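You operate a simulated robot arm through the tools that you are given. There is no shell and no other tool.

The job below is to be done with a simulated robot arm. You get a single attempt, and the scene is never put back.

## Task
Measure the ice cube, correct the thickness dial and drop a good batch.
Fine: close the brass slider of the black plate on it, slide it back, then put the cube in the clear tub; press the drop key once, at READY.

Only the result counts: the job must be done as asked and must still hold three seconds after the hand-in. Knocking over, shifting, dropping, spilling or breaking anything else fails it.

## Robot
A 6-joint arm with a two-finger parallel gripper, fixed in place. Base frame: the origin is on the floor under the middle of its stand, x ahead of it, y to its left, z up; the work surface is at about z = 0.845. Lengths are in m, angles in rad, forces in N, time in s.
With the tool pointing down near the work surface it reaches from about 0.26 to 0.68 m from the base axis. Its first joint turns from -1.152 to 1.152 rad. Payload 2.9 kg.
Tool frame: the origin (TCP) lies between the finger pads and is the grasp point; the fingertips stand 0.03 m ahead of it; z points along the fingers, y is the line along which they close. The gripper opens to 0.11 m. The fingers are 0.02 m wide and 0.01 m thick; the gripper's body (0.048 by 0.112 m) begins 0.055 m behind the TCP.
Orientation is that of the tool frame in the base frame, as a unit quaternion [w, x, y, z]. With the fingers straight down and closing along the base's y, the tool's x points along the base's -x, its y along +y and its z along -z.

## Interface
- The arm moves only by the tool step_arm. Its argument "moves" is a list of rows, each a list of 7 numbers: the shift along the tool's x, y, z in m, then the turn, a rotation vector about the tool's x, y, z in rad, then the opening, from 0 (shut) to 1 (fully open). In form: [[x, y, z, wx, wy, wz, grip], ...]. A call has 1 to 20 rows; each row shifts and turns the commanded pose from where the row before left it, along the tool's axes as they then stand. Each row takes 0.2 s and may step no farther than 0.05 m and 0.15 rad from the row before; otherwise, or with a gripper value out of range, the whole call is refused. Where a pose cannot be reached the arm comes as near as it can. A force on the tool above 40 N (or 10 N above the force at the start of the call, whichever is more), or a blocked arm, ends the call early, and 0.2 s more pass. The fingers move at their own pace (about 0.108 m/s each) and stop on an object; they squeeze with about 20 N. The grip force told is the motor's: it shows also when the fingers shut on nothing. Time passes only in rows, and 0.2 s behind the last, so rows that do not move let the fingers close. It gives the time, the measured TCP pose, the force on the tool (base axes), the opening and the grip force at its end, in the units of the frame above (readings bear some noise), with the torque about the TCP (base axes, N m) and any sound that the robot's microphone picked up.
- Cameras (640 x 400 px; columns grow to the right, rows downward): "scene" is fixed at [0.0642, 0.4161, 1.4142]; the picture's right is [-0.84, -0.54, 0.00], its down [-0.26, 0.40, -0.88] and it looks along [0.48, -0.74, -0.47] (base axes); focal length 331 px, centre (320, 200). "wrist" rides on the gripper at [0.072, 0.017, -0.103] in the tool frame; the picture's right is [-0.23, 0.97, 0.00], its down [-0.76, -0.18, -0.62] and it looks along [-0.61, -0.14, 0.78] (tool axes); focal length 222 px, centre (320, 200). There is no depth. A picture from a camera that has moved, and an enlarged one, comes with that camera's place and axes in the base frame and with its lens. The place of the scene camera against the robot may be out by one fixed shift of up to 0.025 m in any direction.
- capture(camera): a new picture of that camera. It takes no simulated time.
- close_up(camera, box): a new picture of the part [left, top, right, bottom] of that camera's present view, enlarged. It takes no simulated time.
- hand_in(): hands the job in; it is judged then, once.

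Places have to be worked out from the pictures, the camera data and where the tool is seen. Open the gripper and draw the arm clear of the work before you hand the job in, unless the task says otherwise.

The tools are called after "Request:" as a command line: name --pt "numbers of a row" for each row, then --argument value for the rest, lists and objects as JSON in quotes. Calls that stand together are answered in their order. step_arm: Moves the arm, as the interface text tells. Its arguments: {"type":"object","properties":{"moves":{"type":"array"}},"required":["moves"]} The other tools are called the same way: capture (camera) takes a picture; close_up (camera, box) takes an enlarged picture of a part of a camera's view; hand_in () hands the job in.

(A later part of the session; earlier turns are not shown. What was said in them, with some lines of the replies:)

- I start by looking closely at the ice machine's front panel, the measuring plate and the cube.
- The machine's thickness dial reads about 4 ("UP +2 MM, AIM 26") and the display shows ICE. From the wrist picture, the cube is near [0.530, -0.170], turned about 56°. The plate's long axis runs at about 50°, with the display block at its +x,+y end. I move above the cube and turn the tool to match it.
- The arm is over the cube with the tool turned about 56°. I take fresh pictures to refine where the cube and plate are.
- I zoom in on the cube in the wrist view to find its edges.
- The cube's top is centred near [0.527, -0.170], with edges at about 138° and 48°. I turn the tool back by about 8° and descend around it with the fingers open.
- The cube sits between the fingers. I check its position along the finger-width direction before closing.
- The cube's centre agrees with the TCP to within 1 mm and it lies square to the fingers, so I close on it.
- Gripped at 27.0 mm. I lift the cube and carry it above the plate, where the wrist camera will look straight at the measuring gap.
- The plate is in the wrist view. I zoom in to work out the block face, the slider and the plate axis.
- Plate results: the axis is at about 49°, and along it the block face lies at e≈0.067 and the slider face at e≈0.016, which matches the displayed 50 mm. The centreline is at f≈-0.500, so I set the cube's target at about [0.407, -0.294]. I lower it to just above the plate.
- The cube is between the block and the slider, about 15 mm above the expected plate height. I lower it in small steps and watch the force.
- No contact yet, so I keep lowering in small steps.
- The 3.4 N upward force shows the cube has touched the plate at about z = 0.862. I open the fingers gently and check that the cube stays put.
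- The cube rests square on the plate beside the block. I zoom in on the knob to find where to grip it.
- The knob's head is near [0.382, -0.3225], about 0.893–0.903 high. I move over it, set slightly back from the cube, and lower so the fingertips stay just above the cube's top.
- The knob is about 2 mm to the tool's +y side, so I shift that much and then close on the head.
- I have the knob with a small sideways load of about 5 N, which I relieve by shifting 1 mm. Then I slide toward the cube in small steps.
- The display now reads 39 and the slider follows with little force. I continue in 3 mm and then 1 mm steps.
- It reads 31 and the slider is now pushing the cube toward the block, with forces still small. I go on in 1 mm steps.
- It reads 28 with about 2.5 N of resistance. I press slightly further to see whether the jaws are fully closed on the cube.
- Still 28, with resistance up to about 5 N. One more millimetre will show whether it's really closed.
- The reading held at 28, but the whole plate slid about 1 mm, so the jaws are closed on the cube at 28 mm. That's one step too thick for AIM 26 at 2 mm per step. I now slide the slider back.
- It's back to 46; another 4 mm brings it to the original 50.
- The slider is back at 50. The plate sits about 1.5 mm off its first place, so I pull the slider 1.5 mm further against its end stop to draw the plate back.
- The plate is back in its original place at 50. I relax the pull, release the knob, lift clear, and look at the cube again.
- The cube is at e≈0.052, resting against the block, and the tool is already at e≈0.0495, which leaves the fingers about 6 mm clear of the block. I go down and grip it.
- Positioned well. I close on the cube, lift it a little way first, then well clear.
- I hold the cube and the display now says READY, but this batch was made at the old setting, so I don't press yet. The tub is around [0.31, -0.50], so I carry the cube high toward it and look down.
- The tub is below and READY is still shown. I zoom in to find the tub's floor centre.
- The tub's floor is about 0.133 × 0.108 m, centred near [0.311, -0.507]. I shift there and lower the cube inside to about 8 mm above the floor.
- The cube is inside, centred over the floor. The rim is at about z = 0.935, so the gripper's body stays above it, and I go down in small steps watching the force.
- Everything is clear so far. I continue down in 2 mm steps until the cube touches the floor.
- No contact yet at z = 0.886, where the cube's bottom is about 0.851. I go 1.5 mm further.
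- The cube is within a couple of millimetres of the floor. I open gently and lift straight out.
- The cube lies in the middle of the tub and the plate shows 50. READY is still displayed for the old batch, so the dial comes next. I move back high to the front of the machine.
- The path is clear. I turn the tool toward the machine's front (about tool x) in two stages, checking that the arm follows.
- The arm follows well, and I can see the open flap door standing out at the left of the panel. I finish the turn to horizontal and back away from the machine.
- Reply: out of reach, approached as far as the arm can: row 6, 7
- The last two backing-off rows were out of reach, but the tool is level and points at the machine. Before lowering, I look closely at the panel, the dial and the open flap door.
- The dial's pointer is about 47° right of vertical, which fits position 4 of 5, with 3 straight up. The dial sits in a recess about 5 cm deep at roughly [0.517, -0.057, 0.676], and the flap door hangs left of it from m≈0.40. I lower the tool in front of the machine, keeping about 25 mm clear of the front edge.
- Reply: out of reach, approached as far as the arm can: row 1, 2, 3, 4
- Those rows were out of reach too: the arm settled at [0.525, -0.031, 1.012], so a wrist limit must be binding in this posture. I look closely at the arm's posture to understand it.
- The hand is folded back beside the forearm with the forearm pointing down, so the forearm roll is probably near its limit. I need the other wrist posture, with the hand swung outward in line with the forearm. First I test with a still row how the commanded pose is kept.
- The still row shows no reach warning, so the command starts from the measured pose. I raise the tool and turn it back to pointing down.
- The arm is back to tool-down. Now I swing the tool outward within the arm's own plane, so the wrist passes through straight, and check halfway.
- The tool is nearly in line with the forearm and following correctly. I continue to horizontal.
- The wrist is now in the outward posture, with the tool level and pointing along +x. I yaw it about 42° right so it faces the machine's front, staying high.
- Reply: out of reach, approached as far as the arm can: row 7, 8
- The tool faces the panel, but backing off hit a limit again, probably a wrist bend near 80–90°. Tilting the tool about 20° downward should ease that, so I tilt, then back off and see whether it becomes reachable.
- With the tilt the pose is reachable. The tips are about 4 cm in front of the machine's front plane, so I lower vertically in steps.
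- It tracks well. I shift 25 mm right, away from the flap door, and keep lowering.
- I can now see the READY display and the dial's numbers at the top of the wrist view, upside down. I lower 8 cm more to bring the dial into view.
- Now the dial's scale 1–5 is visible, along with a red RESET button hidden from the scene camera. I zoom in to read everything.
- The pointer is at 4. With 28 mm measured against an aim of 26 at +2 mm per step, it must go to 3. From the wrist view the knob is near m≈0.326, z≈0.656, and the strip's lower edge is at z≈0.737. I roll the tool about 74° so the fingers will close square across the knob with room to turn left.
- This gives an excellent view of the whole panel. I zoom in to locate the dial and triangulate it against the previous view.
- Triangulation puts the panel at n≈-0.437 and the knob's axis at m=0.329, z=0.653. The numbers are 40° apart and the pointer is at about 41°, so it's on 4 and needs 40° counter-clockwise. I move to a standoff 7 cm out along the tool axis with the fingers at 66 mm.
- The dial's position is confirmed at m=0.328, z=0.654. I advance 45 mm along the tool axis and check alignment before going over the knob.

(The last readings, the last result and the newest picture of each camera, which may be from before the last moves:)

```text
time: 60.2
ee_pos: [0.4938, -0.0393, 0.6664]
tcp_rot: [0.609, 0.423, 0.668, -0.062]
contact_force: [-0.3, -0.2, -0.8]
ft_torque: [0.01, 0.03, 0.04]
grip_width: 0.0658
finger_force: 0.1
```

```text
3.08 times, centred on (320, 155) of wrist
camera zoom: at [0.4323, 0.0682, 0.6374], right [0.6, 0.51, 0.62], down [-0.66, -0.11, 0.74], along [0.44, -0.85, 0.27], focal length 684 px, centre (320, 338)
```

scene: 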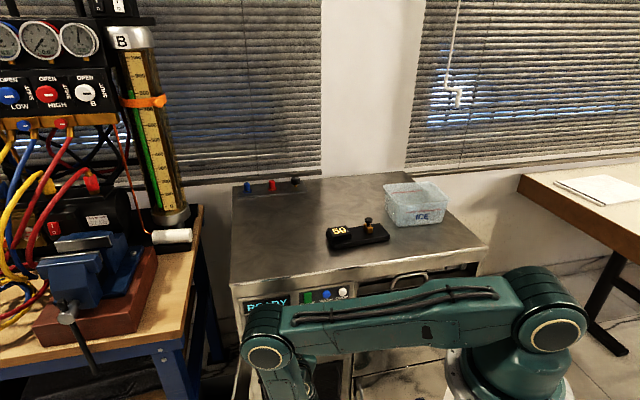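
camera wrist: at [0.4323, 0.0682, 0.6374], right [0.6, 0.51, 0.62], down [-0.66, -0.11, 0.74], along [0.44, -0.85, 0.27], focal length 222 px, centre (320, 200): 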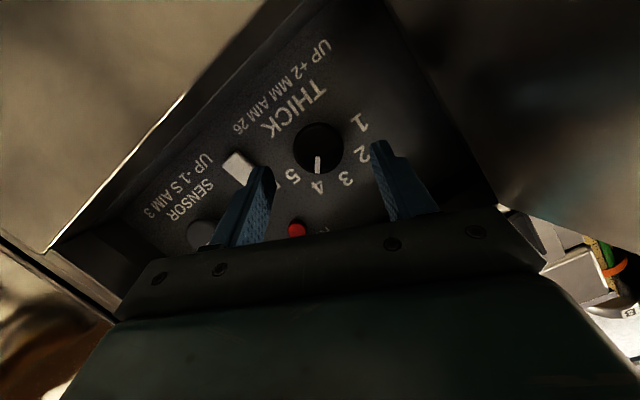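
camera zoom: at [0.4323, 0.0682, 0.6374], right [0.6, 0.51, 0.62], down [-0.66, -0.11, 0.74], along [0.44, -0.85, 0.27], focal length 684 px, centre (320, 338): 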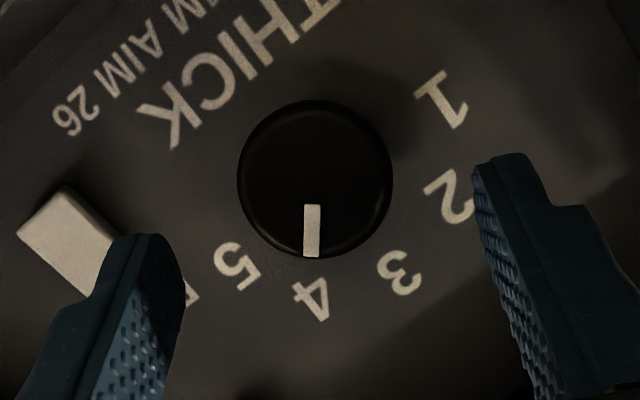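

Alignment is within about 1 mm. I shift 1 mm and advance the last 25 mm so the pads straddle the knob.

Request:
step_arm --pt "0 -0.001 0.01 0 0 0 0.6" --pt "0 0 0.008 0 0 0 0.6" --pt "0 0 0.006 0 0 0 0.6" --pt "0 0 0 0 0 0 0.6"

Request:
close_up --camera "wrist" --box '[220, 90, 420, 220]'

```text
time: 61.2
ee_pos: [0.5106, -0.055, 0.6592]
tcp_rot: [0.609, 0.423, 0.668, -0.062]
contact_force: [-0.2, -0.1, -0.2]
ft_torque: [-0.02, 0.01, 0.01]
grip_width: 0.066
finger_force: 0.1
```

```text
3.08 times, centred on (320, 155) of wrist
camera zoom: at [0.4493, 0.053, 0.631], right [0.6, 0.51, 0.62], down [-0.66, -0.11, 0.74], along [0.44, -0.85, 0.27], focal length 684 px, centre (320, 338)
```

zoom: 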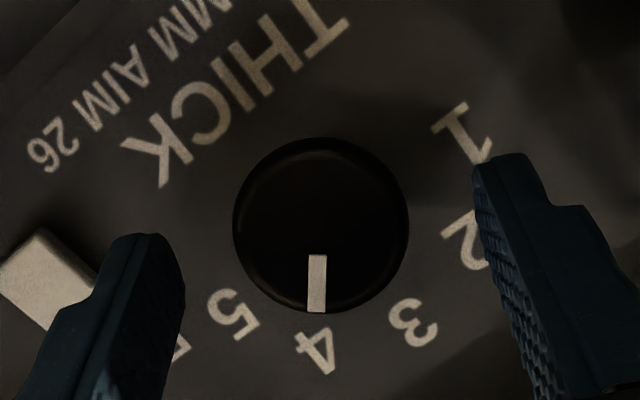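

The pads straddle the knob and the pointer clearly faces 4. I close on the knob.

Request:
step_arm --pt "0 0 0 0 0 0 0.4" --pt "0 0 0 0 0 0 0.2" --pt "0 0 0 0 0 0 0.2" --pt "0 0 0 0 0 0 0.2"

Request:
close_up --camera "wrist" --box '[220, 90, 420, 220]'

```text
time: 62.2
ee_pos: [0.5096, -0.0544, 0.6592]
tcp_rot: [0.609, 0.424, 0.667, -0.062]
contact_force: [2.5, 0.2, -0.5]
ft_torque: [0.03, 0.03, 0.04]
grip_width: 0.0373
finger_force: 45.5
```

```text
3.08 times, centred on (320, 155) of wrist
camera zoom: at [0.4495, 0.0532, 0.6312], right [0.6, 0.51, 0.62], down [-0.66, -0.11, 0.74], along [0.44, -0.85, 0.27], focal length 684 px, centre (320, 338)
```

zoom: 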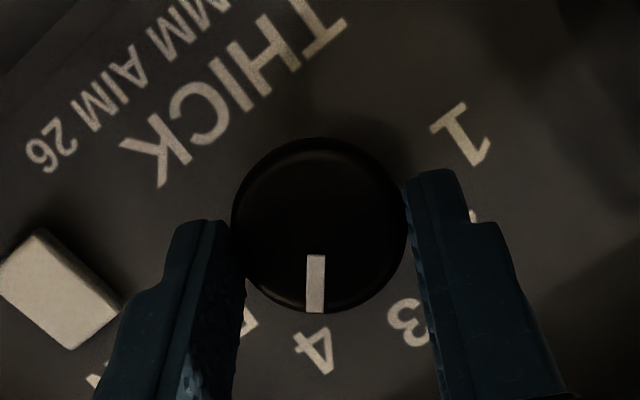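

I have a firm grip on the knob. Now I turn the tool about the knob's axis, counter-clockwise by 20° first, with the small sideways compensation.

Request:
step_arm --pt "0 0.00085 0 0.0323 0 -0.112 0.2" --pt "0 0.00085 0 0.0323 0 -0.112 0.2" --pt "0 0.00085 0 0.0323 0 -0.112 0.2" --pt "0 0 0 0 0 0 0.2"

Request:
close_up --camera "wrist" --box '[220, 90, 420, 220]'

Request:
capture --camera "scene"

```text
time: 63.2
ee_pos: [0.5117, -0.0513, 0.6607]
tcp_rot: [0.57, 0.333, 0.726, -0.196]
contact_force: [-4.4, 8.7, 6.8]
ft_torque: [-0.22, -0.29, 0.19]
grip_width: 0.0374
finger_force: 45.1
```

```text
3.08 times, centred on (320, 155) of wrist
camera zoom: at [0.4427, 0.0465, 0.6223], right [0.72, 0.62, 0.31], down [-0.46, 0.09, 0.88], along [0.52, -0.78, 0.35], focal length 684 px, centre (320, 338)
```

zoom: 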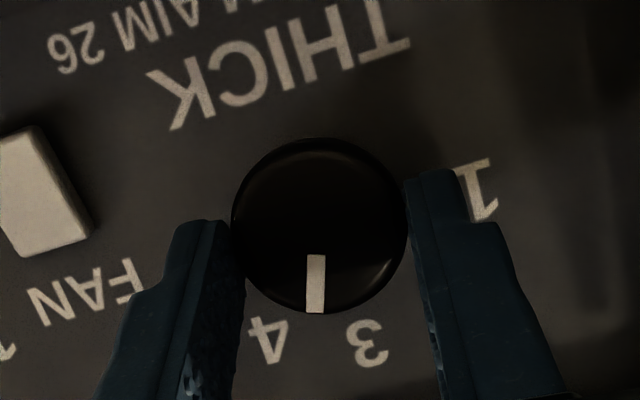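

```text
taken
```

scene: 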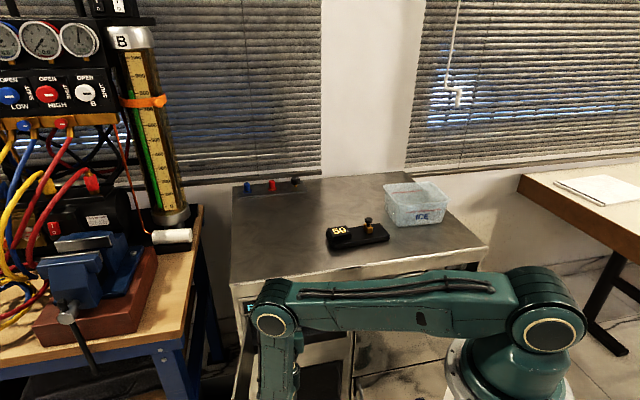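

The knob turns with the fingers and the pointer is halfway between 4 and 3. There's about 9 N pushing the tool outward, so I ease out 2 mm and up slightly while turning the remaining 20°.

Request:
step_arm --pt "-0.0005 0.0003 -0.002 0.0161 0 -0.056 0.2" --pt "0 0.00085 0 0.0323 0 -0.112 0.2" --pt "0 0.00085 0 0.0323 0 -0.112 0.2" --pt "0 0.0004 0 0.0161 0 -0.056 0.2" --pt "0 0 0 0 0 0 0.2"

Request:
close_up --camera "wrist" --box '[220, 90, 420, 220]'

```text
time: 63.9
ee_pos: [0.5127, -0.0507, 0.6601]
tcp_rot: [0.539, 0.283, 0.748, -0.263]
contact_force: [10.1, -4.3, -7.0]
ft_torque: [-0.02, -0.09, -0.02]
grip_width: 0.0371
finger_force: 44.7
stopped in row 3: the force on the tool passed its limit at 42 N (the readings are from after the stop); the commanded pose is now the measured one
```

```text
3.08 times, centred on (320, 155) of wrist
camera zoom: at [0.4385, 0.0425, 0.6197], right [0.75, 0.65, 0.13], down [-0.34, 0.21, 0.92], along [0.57, -0.73, 0.38], focal length 684 px, centre (320, 338)
```

zoom: 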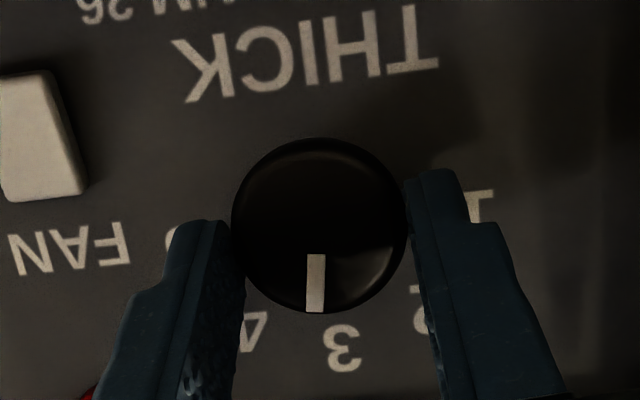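

The call stopped on a force spike, which I think is stress from the stiff grip being slightly off-axis. The pointer is now about 10° short of 3. I release to let the stress out and look again.

Request:
step_arm --pt "0 0 0 0 0 0 0.35" --pt "0 0 0 0 0 0 0.5" --pt "0 0 0 0 0 0 0.5"

Request:
close_up --camera "wrist" --box '[220, 90, 420, 220]'

Request:
capture --camera "wrist"

```text
time: 64.7
ee_pos: [0.5125, -0.0516, 0.6618]
tcp_rot: [0.54, 0.282, 0.748, -0.264]
contact_force: [0.8, 0.5, 0.7]
ft_torque: [0.0, 0.03, -0.01]
grip_width: 0.0549
finger_force: 0.2
```

```text
3.08 times, centred on (320, 155) of wrist
camera zoom: at [0.438, 0.0426, 0.6199], right [0.75, 0.65, 0.13], down [-0.34, 0.21, 0.92], along [0.57, -0.73, 0.38], focal length 684 px, centre (320, 338)
```

zoom: 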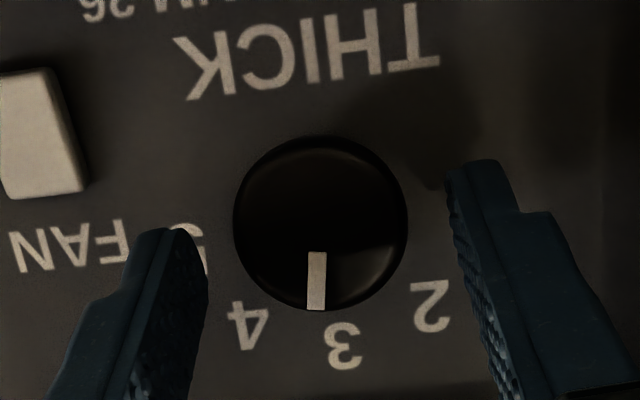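

```text
taken
camera wrist: at [0.438, 0.0426, 0.6199], right [0.75, 0.65, 0.13], down [-0.34, 0.21, 0.92], along [0.57, -0.73, 0.38], focal length 222 px, centre (320, 200)
```

wrist: 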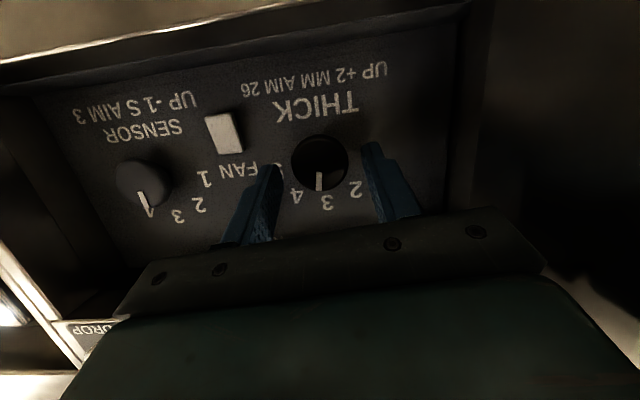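

All stress is gone on release and the knob stayed put, with its pointer measured at about 9.5° right of 3. I re-grip and turn the remaining 10° in small steps.

Request:
step_arm --pt "0 0 0 0 0 0 0.3" --pt "0 0 0 0 0 0 0.25" --pt "0 0 0 0 0 0 0.25" --pt "0 0.0003 0 0.0098 0 -0.0336 0.25" --pt "0 0.0003 0 0.0098 0 -0.0336 0.25" --pt "0 0.0003 0 0.0098 0 -0.0336 0.25" --pt "0 0 0 0 0 0 0.25"

Request:
close_up --camera "wrist" --box '[220, 90, 420, 220]'

```text
time: 66.3
ee_pos: [0.5141, -0.0498, 0.6604]
tcp_rot: [0.522, 0.251, 0.758, -0.301]
contact_force: [5.7, -1.4, -1.5]
ft_torque: [0.14, 0.14, 0.05]
grip_width: 0.0373
finger_force: 44.8
```

```text
3.08 times, centred on (320, 155) of wrist
camera zoom: at [0.4356, 0.0402, 0.6186], right [0.75, 0.66, 0.03], down [-0.27, 0.28, 0.92], along [0.6, -0.7, 0.39], focal length 684 px, centre (320, 338)
```

zoom: 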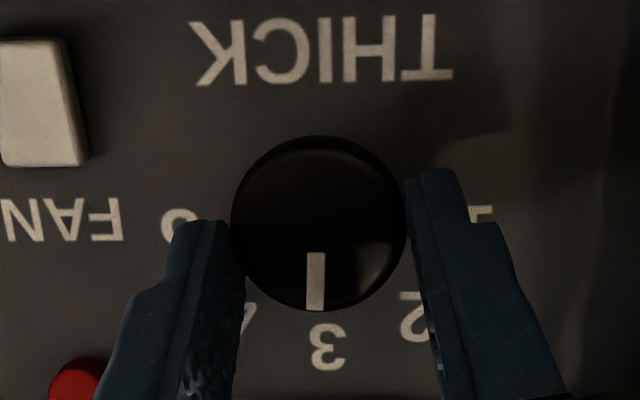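

Only about 4° remain and the forces are small. I turn two more small steps.

Request:
step_arm --pt "0 0.0003 0 0.0098 0 -0.0336 0.25" --pt "0 0.0003 0 0.0098 0 -0.0336 0.25" --pt "0 0 0 0 0 0 0.25"

Request:
close_up --camera "wrist" --box '[220, 90, 420, 220]'

```text
time: 67.1
ee_pos: [0.5143, -0.0494, 0.6604]
tcp_rot: [0.508, 0.231, 0.763, -0.327]
contact_force: [3.8, 0.3, -0.2]
ft_torque: [0.14, 0.11, 0.0]
grip_width: 0.0371
finger_force: 45.1
```

```text
3.08 times, centred on (320, 155) of wrist
camera zoom: at [0.4339, 0.0385, 0.6179], right [0.75, 0.66, -0.04], down [-0.23, 0.32, 0.92], along [0.62, -0.68, 0.39], focal length 684 px, centre (320, 338)
```

zoom: 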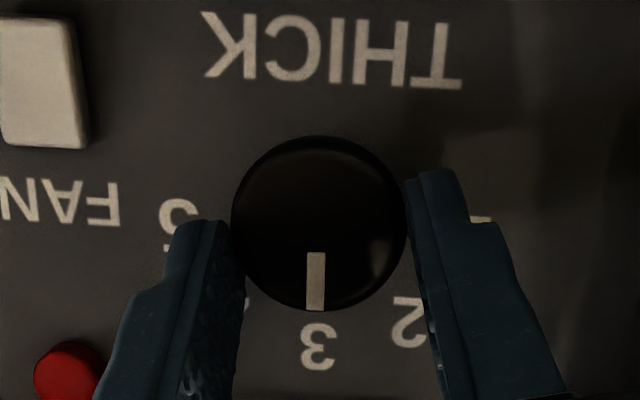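

The pointer now lines up with 3. I release, back straight out along the tool axis, and look at the dial and display.

Request:
step_arm --pt "0 0 0 0 0 0 0.4" --pt "0 0 0 0 0 0 0.6" --pt "0 0 0 0 0 0 0.6" --pt "0 0 -0.015 0 0 0 0.6" --pt "0 0 -0.03 0 0 0 0.6" --pt "0 0 -0.03 0 0 0 0.6" --pt "0 0 0 0 0 0 0.6"

Request:
capture --camera "wrist"

Request:
capture --camera "scene"

```text
time: 68.7
ee_pos: [0.4669, 0.007, 0.6812]
tcp_rot: [0.509, 0.231, 0.762, -0.326]
contact_force: [0.4, -0.7, -0.4]
ft_torque: [0.01, -0.02, -0.01]
grip_width: 0.0661
finger_force: 0.0
```

```text
taken
camera wrist: at [0.3871, 0.0939, 0.6387], right [0.75, 0.66, -0.04], down [-0.23, 0.32, 0.92], along [0.62, -0.68, 0.39], focal length 222 px, centre (320, 200)
```

wrist: 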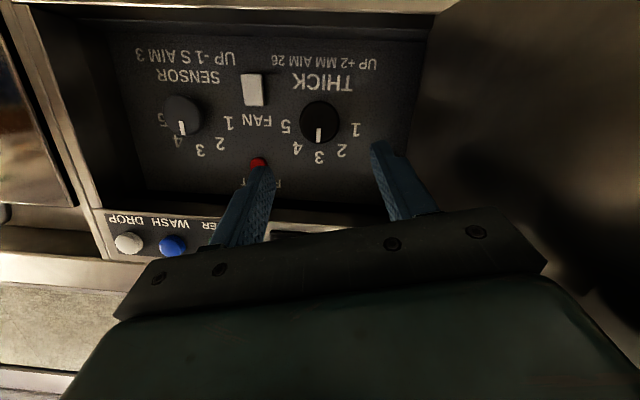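

```text
taken
```

scene: 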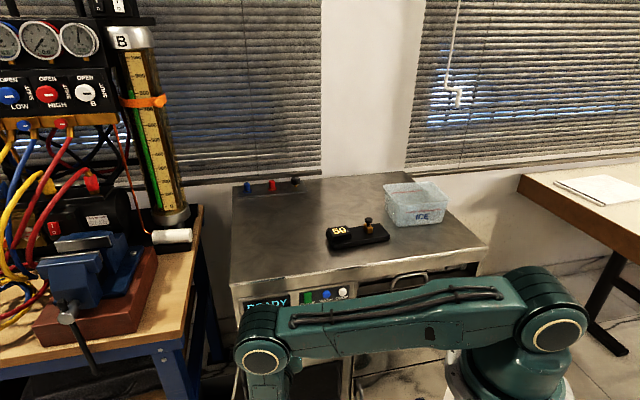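

The THICK pointer reads 3. I zoom in to check the display and the dial.

Request:
close_up --camera "scene" --box '[230, 270, 360, 350]'

Request:
close_up --camera "wrist" --box '[90, 60, 390, 260]'

```text
4.92 times, centred on (295, 310) of scene
camera zoom: at [0.0642, 0.4161, 1.4142], right [-0.84, -0.54, 0.0], down [-0.26, 0.4, -0.88], along [0.48, -0.74, -0.47], focal length 1632 px, centre (443, -342)
```

zoom: 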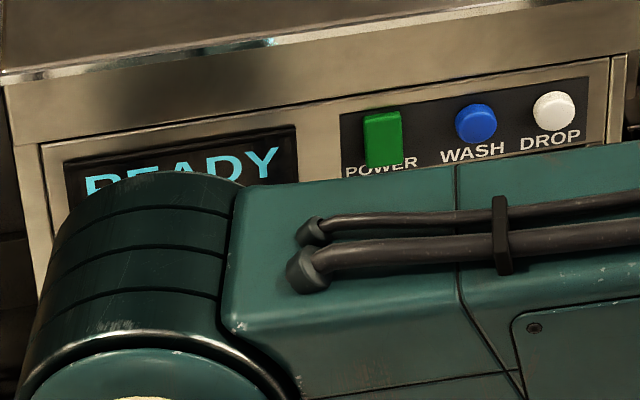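

```text
2.00 times, centred on (240, 160) of wrist
camera zoom: at [0.3871, 0.0939, 0.6387], right [0.75, 0.66, -0.04], down [-0.23, 0.32, 0.92], along [0.62, -0.68, 0.39], focal length 444 px, centre (480, 280)
```

zoom: 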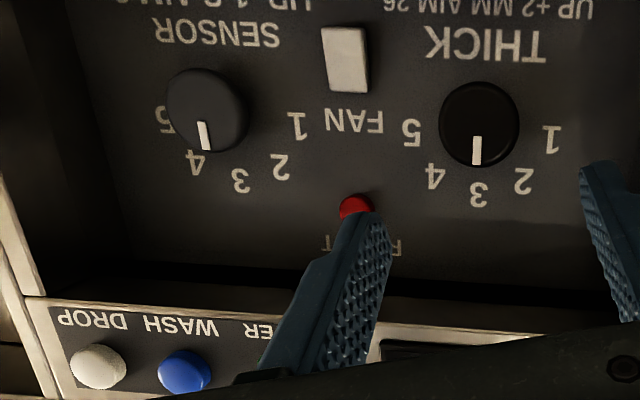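

The dial is set at 3 and the display still reads READY. The DROP key is at about m≈0.150, z≈0.769, with WASH 44 mm beside it. I close the fingers, tilt the tool a bit more, and move up and to the right, staying in front of the panel.

Request:
step_arm --pt "0 0 0 -0.0237 0.0839 0 0.3" --pt "0 0 0 -0.0237 0.0839 0 0" --pt "-0.0151 -0.0388 -0.0093 0 0 0 0" --pt "-0.0151 -0.0388 -0.0093 0 0 0 0" --pt "-0.0151 -0.0388 -0.0093 0 0 0 0" --pt "0 0 0 0 0 0 0"

Request:
capture --camera "wrist"

Request:
capture --camera "scene"

```text
time: 70.1
ee_pos: [0.3956, -0.0658, 0.7615]
tcp_rot: [0.448, 0.246, 0.81, -0.287]
contact_force: [-0.2, -0.4, 0.3]
ft_torque: [-0.03, -0.01, -0.02]
grip_width: 0.0
finger_force: 19.6
```

```text
taken
camera wrist: at [0.3123, 0.027, 0.7395], right [0.75, 0.66, -0.04], down [-0.12, 0.19, 0.97], along [0.65, -0.72, 0.22], focal length 222 px, centre (320, 200)
```

wrist: 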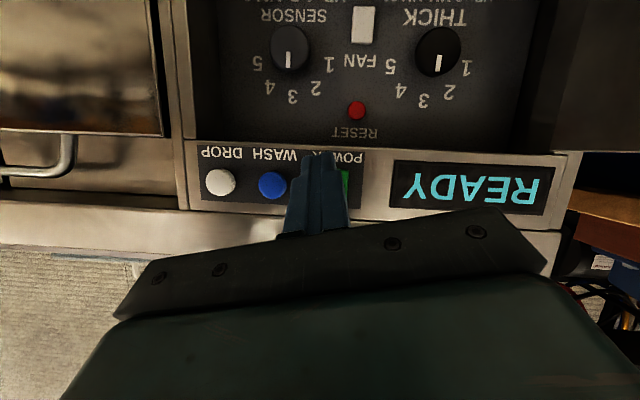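

```text
taken
```

scene: 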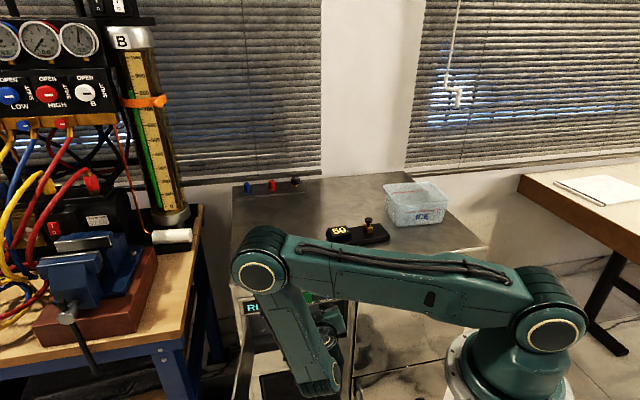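

The wrist camera now sees the display (READY) and the keys. The DROP key's front is at about m=0.1505, n=-0.376, z=0.770. I tilt a little more and move to a standoff 4 cm in front of it.

Request:
step_arm --pt "0 0 0 -0.0379 0.1347 0 0" --pt "0.0071 -0.0425 -0.0096 0 0 0 0" --pt "0.0071 -0.0425 -0.0096 0 0 0 0" --pt "0 0 0 0 0 0 0"

Request:
capture --camera "wrist"

Request:
capture --camera "scene"

```text
time: 71.1
ee_pos: [0.3248, -0.1119, 0.7771]
tcp_rot: [0.397, 0.256, 0.844, -0.255]
contact_force: [-0.1, -0.8, -0.2]
ft_torque: [-0.01, -0.01, 0.0]
grip_width: 0.0001
finger_force: 20.0
```

```text
taken
camera wrist: at [0.2392, -0.0182, 0.7749], right [0.74, 0.67, -0.04], down [-0.03, 0.09, 1.0], along [0.67, -0.74, 0.09], focal length 222 px, centre (320, 200)
```

wrist: 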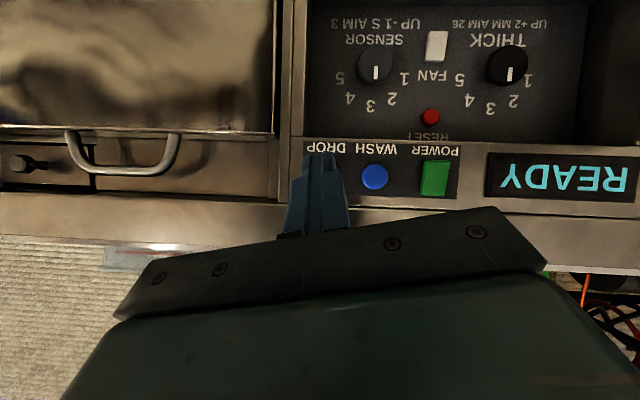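

```text
taken
```

scene: 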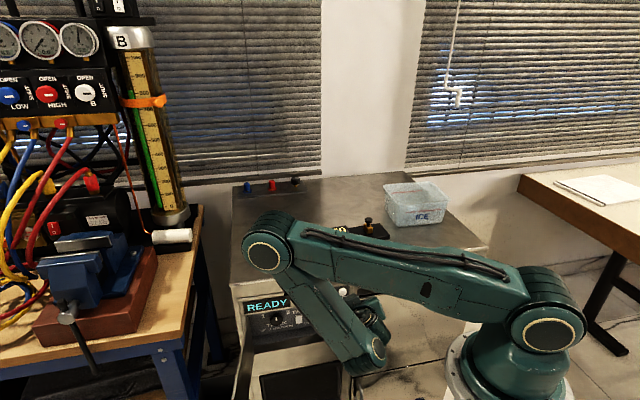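

The finger is lined up in front of DROP. Before pressing, I check the alignment in the scene camera and let a few seconds pass to see whether the machine restarts the batch after the dial change.

Request:
close_up --camera "scene" --box '[235, 275, 385, 375]'

Request:
step_arm --pt "0 0 0 0 0 0 0" --pt "0 0 0 0 0 0 0" --pt "0 0 0 0 0 0 0" --pt "0 0 0 0 0 0 0" --pt "0 0 0 0 0 0 0" --pt "0 0 0 0 0 0 0" --pt "0 0 0 0 0 0 0" --pt "0 0 0 0 0 0 0" --pt "0 0 0 0 0 0 0" --pt "0 0 0 0 0 0 0" --pt "0 0 0 0 0 0 0" --pt "0 0 0 0 0 0 0" --pt "0 0 0 0 0 0 0" --pt "0 0 0 0 0 0 0" --pt "0 0 0 0 0 0 0" --pt "0 0 0 0 0 0 0" --pt "0 0 0 0 0 0 0" --pt "0 0 0 0 0 0 0" --pt "0 0 0 0 0 0 0" --pt "0 0 0 0 0 0 0"

Request:
capture --camera "wrist"

```text
4.00 times, centred on (310, 325) of scene
camera zoom: at [0.0642, 0.4161, 1.4142], right [-0.84, -0.54, 0.0], down [-0.26, 0.4, -0.88], along [0.47, -0.74, -0.47], focal length 1326 px, centre (360, -300)
```

zoom: 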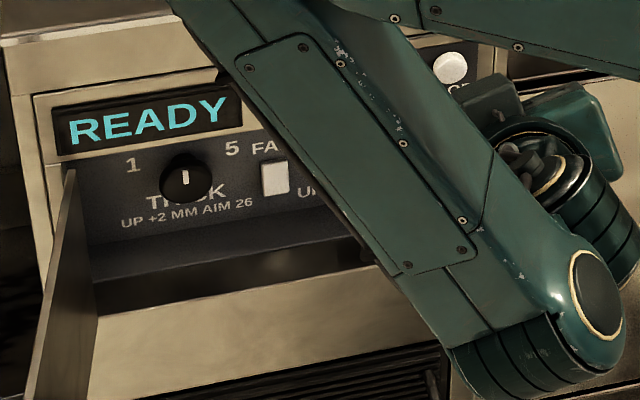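

```text
time: 75.3
ee_pos: [0.3246, -0.1103, 0.7786]
tcp_rot: [0.398, 0.256, 0.843, -0.255]
contact_force: [-0.2, -0.4, 0.5]
ft_torque: [0.0, 0.0, -0.01]
grip_width: 0.0001
finger_force: 19.7
```

```text
taken
camera wrist: at [0.2395, -0.018, 0.7747], right [0.74, 0.67, -0.04], down [-0.03, 0.09, 1.0], along [0.67, -0.74, 0.09], focal length 222 px, centre (320, 200)
```

wrist: 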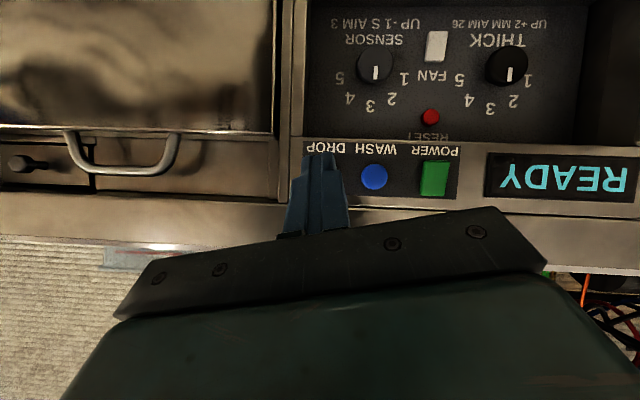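

The dial shows 3 and the display has stayed READY for 8 s since the change, so the batch isn't being restarted. I approach the key to about 1 cm, moving straight toward the panel.

Request:
step_arm --pt "-0.0083 -0.0012 0.0125 0 0 0 0" --pt "-0.0083 -0.0012 0.0125 0 0 0 0" --pt "0 0 0 0 0 0 0"

Request:
capture --camera "wrist"

Request:
close_up --camera "wrist" --box '[250, 120, 410, 220]'

Request:
close_up --camera "scene" --box '[320, 275, 370, 315]'

```text
time: 76.1
ee_pos: [0.3453, -0.1341, 0.7773]
tcp_rot: [0.399, 0.256, 0.843, -0.255]
contact_force: [-0.4, 0.3, 0.3]
ft_torque: [0.03, 0.0, 0.01]
grip_width: 0.0
finger_force: 20.3
```

```text
taken
camera wrist: at [0.2603, -0.04, 0.7755], right [0.74, 0.67, -0.04], down [-0.03, 0.09, 1.0], along [0.67, -0.74, 0.09], focal length 222 px, centre (320, 200)
```

wrist: 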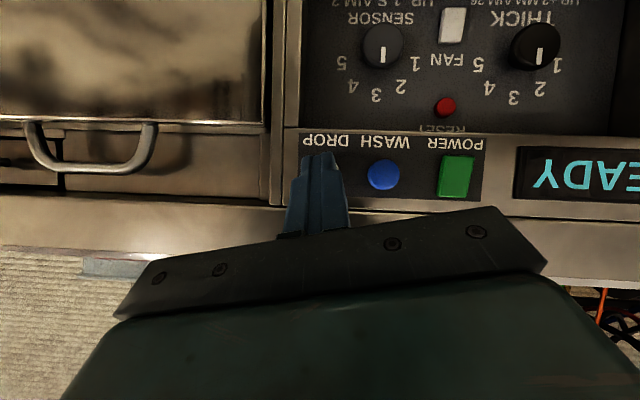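

```text
4.00 times, centred on (330, 170) of wrist
camera zoom: at [0.2603, -0.04, 0.7755], right [0.74, 0.67, -0.04], down [-0.03, 0.09, 1.0], along [0.67, -0.74, 0.09], focal length 888 px, centre (280, 320)
```

zoom: 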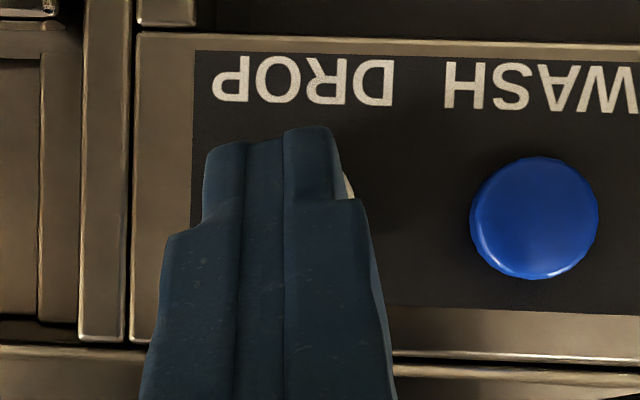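

```text
10.00 times, centred on (345, 295) of scene
camera zoom: at [0.0643, 0.4161, 1.4142], right [-0.84, -0.54, 0.0], down [-0.26, 0.4, -0.88], along [0.47, -0.74, -0.47], focal length 3314 px, centre (70, -750)
```

zoom: 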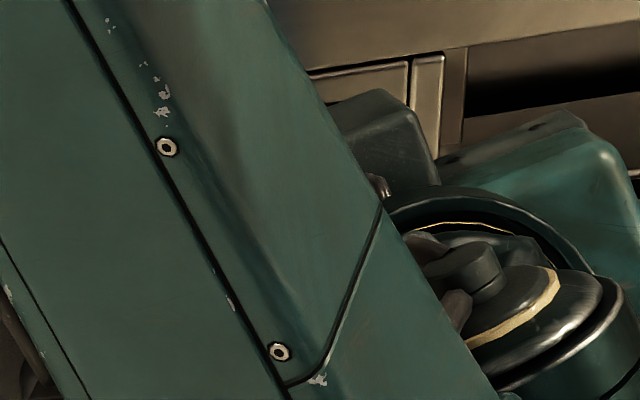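

The key is centred at about m=0.151, z=0.771, and my fingertip is about 4 mm low and 1 cm short. I raise 3 mm, advance 6 mm, and confirm READY before the actual press.

Request:
step_arm --pt "-0.0024 -0.0007 -0.0017 0 0 0 0" --pt "-0.0033 -0.0005 0.005 0 0 0 0" --pt "0 0 0 0 0 0 0"

Request:
capture --camera "wrist"

Request:
close_up --camera "wrist" --box '[250, 120, 410, 220]'

```text
time: 76.9
ee_pos: [0.3488, -0.1378, 0.7806]
tcp_rot: [0.397, 0.256, 0.844, -0.255]
contact_force: [-1.2, 1.2, -0.1]
ft_torque: [0.03, -0.01, 0.04]
grip_width: 0.0
finger_force: 19.7
heard: click
```

```text
taken
camera wrist: at [0.2639, -0.0442, 0.7783], right [0.74, 0.67, -0.04], down [-0.03, 0.09, 1.0], along [0.67, -0.74, 0.08], focal length 222 px, centre (320, 200)
```

wrist: 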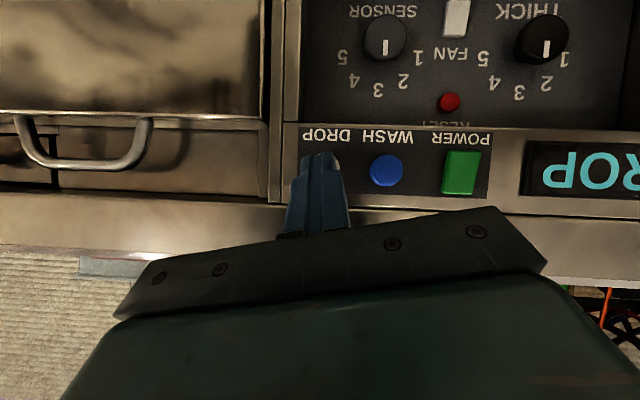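

```text
4.00 times, centred on (330, 170) of wrist
camera zoom: at [0.2639, -0.0442, 0.7783], right [0.74, 0.67, -0.04], down [-0.03, 0.09, 1.0], along [0.67, -0.74, 0.08], focal length 888 px, centre (280, 320)
```

zoom: 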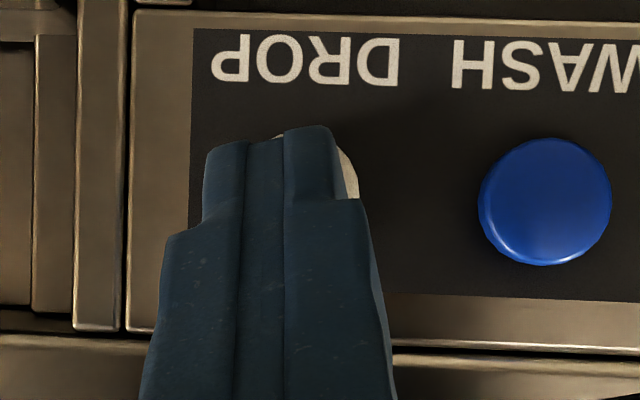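

A click was heard and the display changed to DROP, so the press registered while it was READY. I retreat straight back from the key without touching anything else.

Request:
step_arm --pt "0.0138 0.002 -0.0208 0 0 0 0" --pt "0.0138 0.002 -0.0208 0 0 0 0" --pt "0 0 0 0 0 0 0"

Request:
capture --camera "wrist"

Request:
capture --camera "scene"

```text
time: 77.7
ee_pos: [0.3147, -0.1025, 0.782]
tcp_rot: [0.398, 0.257, 0.843, -0.256]
contact_force: [0.3, 0.0, -0.4]
ft_torque: [0.0, 0.02, -0.02]
grip_width: 0.0002
finger_force: 20.0
```

```text
taken
camera wrist: at [0.2281, -0.0083, 0.7784], right [0.74, 0.67, -0.04], down [-0.03, 0.09, 1.0], along [0.67, -0.74, 0.09], focal length 222 px, centre (320, 200)
```

wrist: 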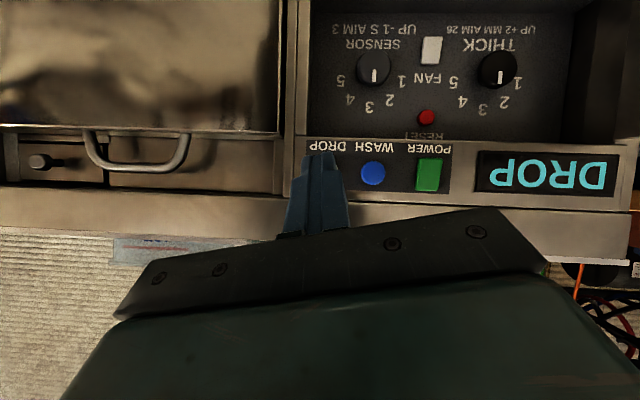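

```text
taken
```

scene: 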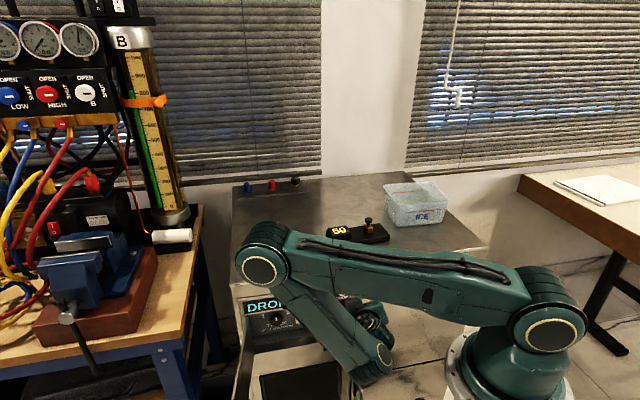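

The display shows DROP and the dials are unchanged. I draw the arm up and left, away from the panel, opening the gripper when clear.

Request:
step_arm --pt "-0.0358 0.0158 -0.0222 0 0 0 0" --pt "-0.0358 0.0158 -0.0222 0 0 0 0" --pt "-0.0358 0.0158 -0.0222 0 0 0 0" --pt "-0.0358 0.0158 -0.0222 0 0 0 0" --pt "0 0 0 0 0 0 0.3"

Request:
capture --camera "wrist"

Request:
capture --camera "scene"

```text
time: 78.9
ee_pos: [0.3857, -0.0319, 0.9323]
tcp_rot: [0.397, 0.256, 0.844, -0.255]
contact_force: [0.7, 0.1, 0.1]
ft_torque: [0.01, 0.01, 0.0]
grip_width: 0.0329
finger_force: 0.0
```

```text
taken
camera wrist: at [0.3, 0.0615, 0.9282], right [0.74, 0.67, -0.04], down [-0.03, 0.09, 1.0], along [0.67, -0.74, 0.08], focal length 222 px, centre (320, 200)
```

wrist: 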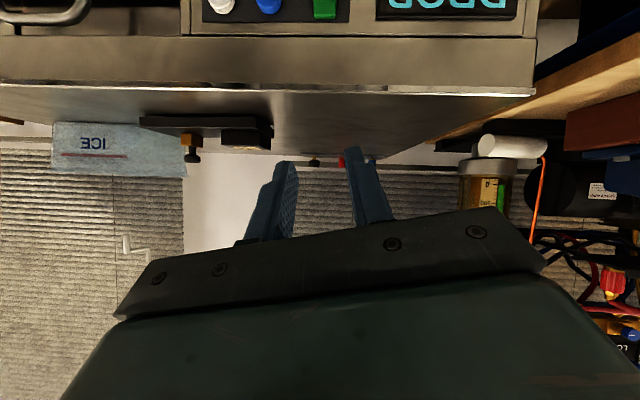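

```text
taken
```

scene: 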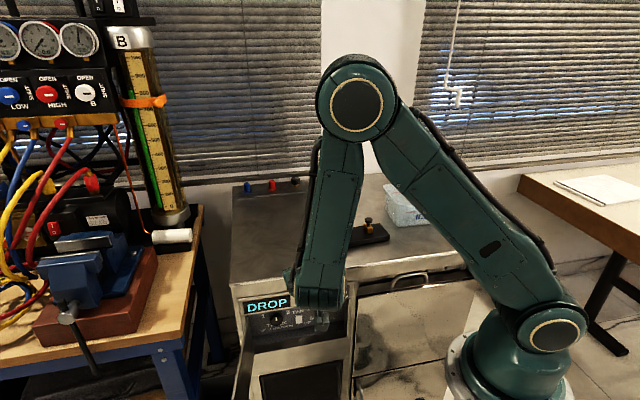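

Clear of the panel. I raise further so the arm is well away from everything, then inspect the final state.

Request:
step_arm --pt "-0.035 0.003 -0.0228 0 0 0 0.5" --pt "-0.035 0.003 -0.0228 0 0 0 0.5" --pt "-0.035 0.003 -0.0228 0 0 0 0.5" --pt "0 0 0 0 0 0 0.5" --pt "0 0 0 0 0 0 0.5"

Request:
capture --camera "scene"

Request:
close_up --camera "scene" --box '[230, 270, 360, 350]'

Request:
close_up --camera "scene" --box '[300, 165, 460, 265]'

```text
time: 80.1
ee_pos: [0.4116, -0.0059, 1.0516]
tcp_rot: [0.398, 0.256, 0.843, -0.255]
contact_force: [0.3, 0.6, -0.1]
ft_torque: [-0.01, 0.0, 0.0]
grip_width: 0.0547
finger_force: 0.0
```

```text
taken
```

scene: 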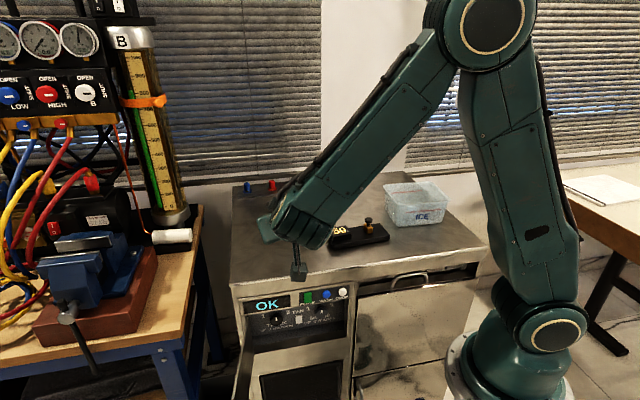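

```text
4.92 times, centred on (295, 310) of scene
camera zoom: at [0.0642, 0.4161, 1.4142], right [-0.84, -0.54, 0.0], down [-0.26, 0.4, -0.88], along [0.48, -0.74, -0.47], focal length 1632 px, centre (443, -342)
```

zoom: 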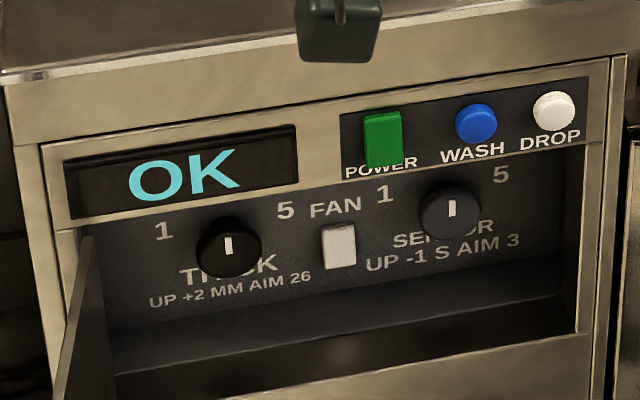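

```text
4.00 times, centred on (380, 215) of scene
camera zoom: at [0.0642, 0.4161, 1.4142], right [-0.84, -0.54, 0.0], down [-0.26, 0.4, -0.88], along [0.48, -0.74, -0.47], focal length 1326 px, centre (80, 140)
```

zoom: 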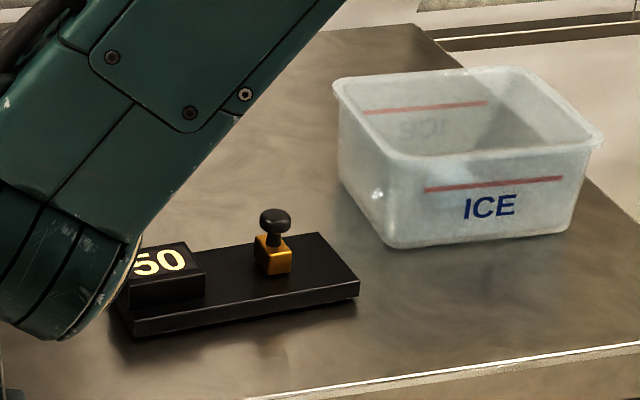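

The display now reads OK. The dial is at 3, the plate shows 50 with its slider back, the cube is in the tub, and the arm is clear with its gripper open, so I hand the job in.

Request:
hand_in

```text
The job is handed in.
```

The job is handed in, and the machine's display reads OK after the drop. I haven't seen a verdict beyond that.

- **Measurement:** the plate read 28 mm with its slider closed on the cube. The slider is back at 50 and the cube is in the clear tub.
- **Dial:** 28 mm is 2 mm over the aim of 26, which is one step. I turned THICK from 4 to 3.
- **Drop:** I pressed DROP once, with one click heard. The display still read READY 0.8 s earlier, then showed DROP and after that OK.

- **Batch timing:** the display had turned to READY before I corrected the dial. It stayed READY for about 9 s afterwards, so I took that batch as the one to drop.
- **Plate moved briefly:** the black plate slid about 1.5 mm while I closed the slider. I drew it back, and in the picture it sits where it started.

No other key or dial was touched. The gripper is open and the arm is clear of the work.
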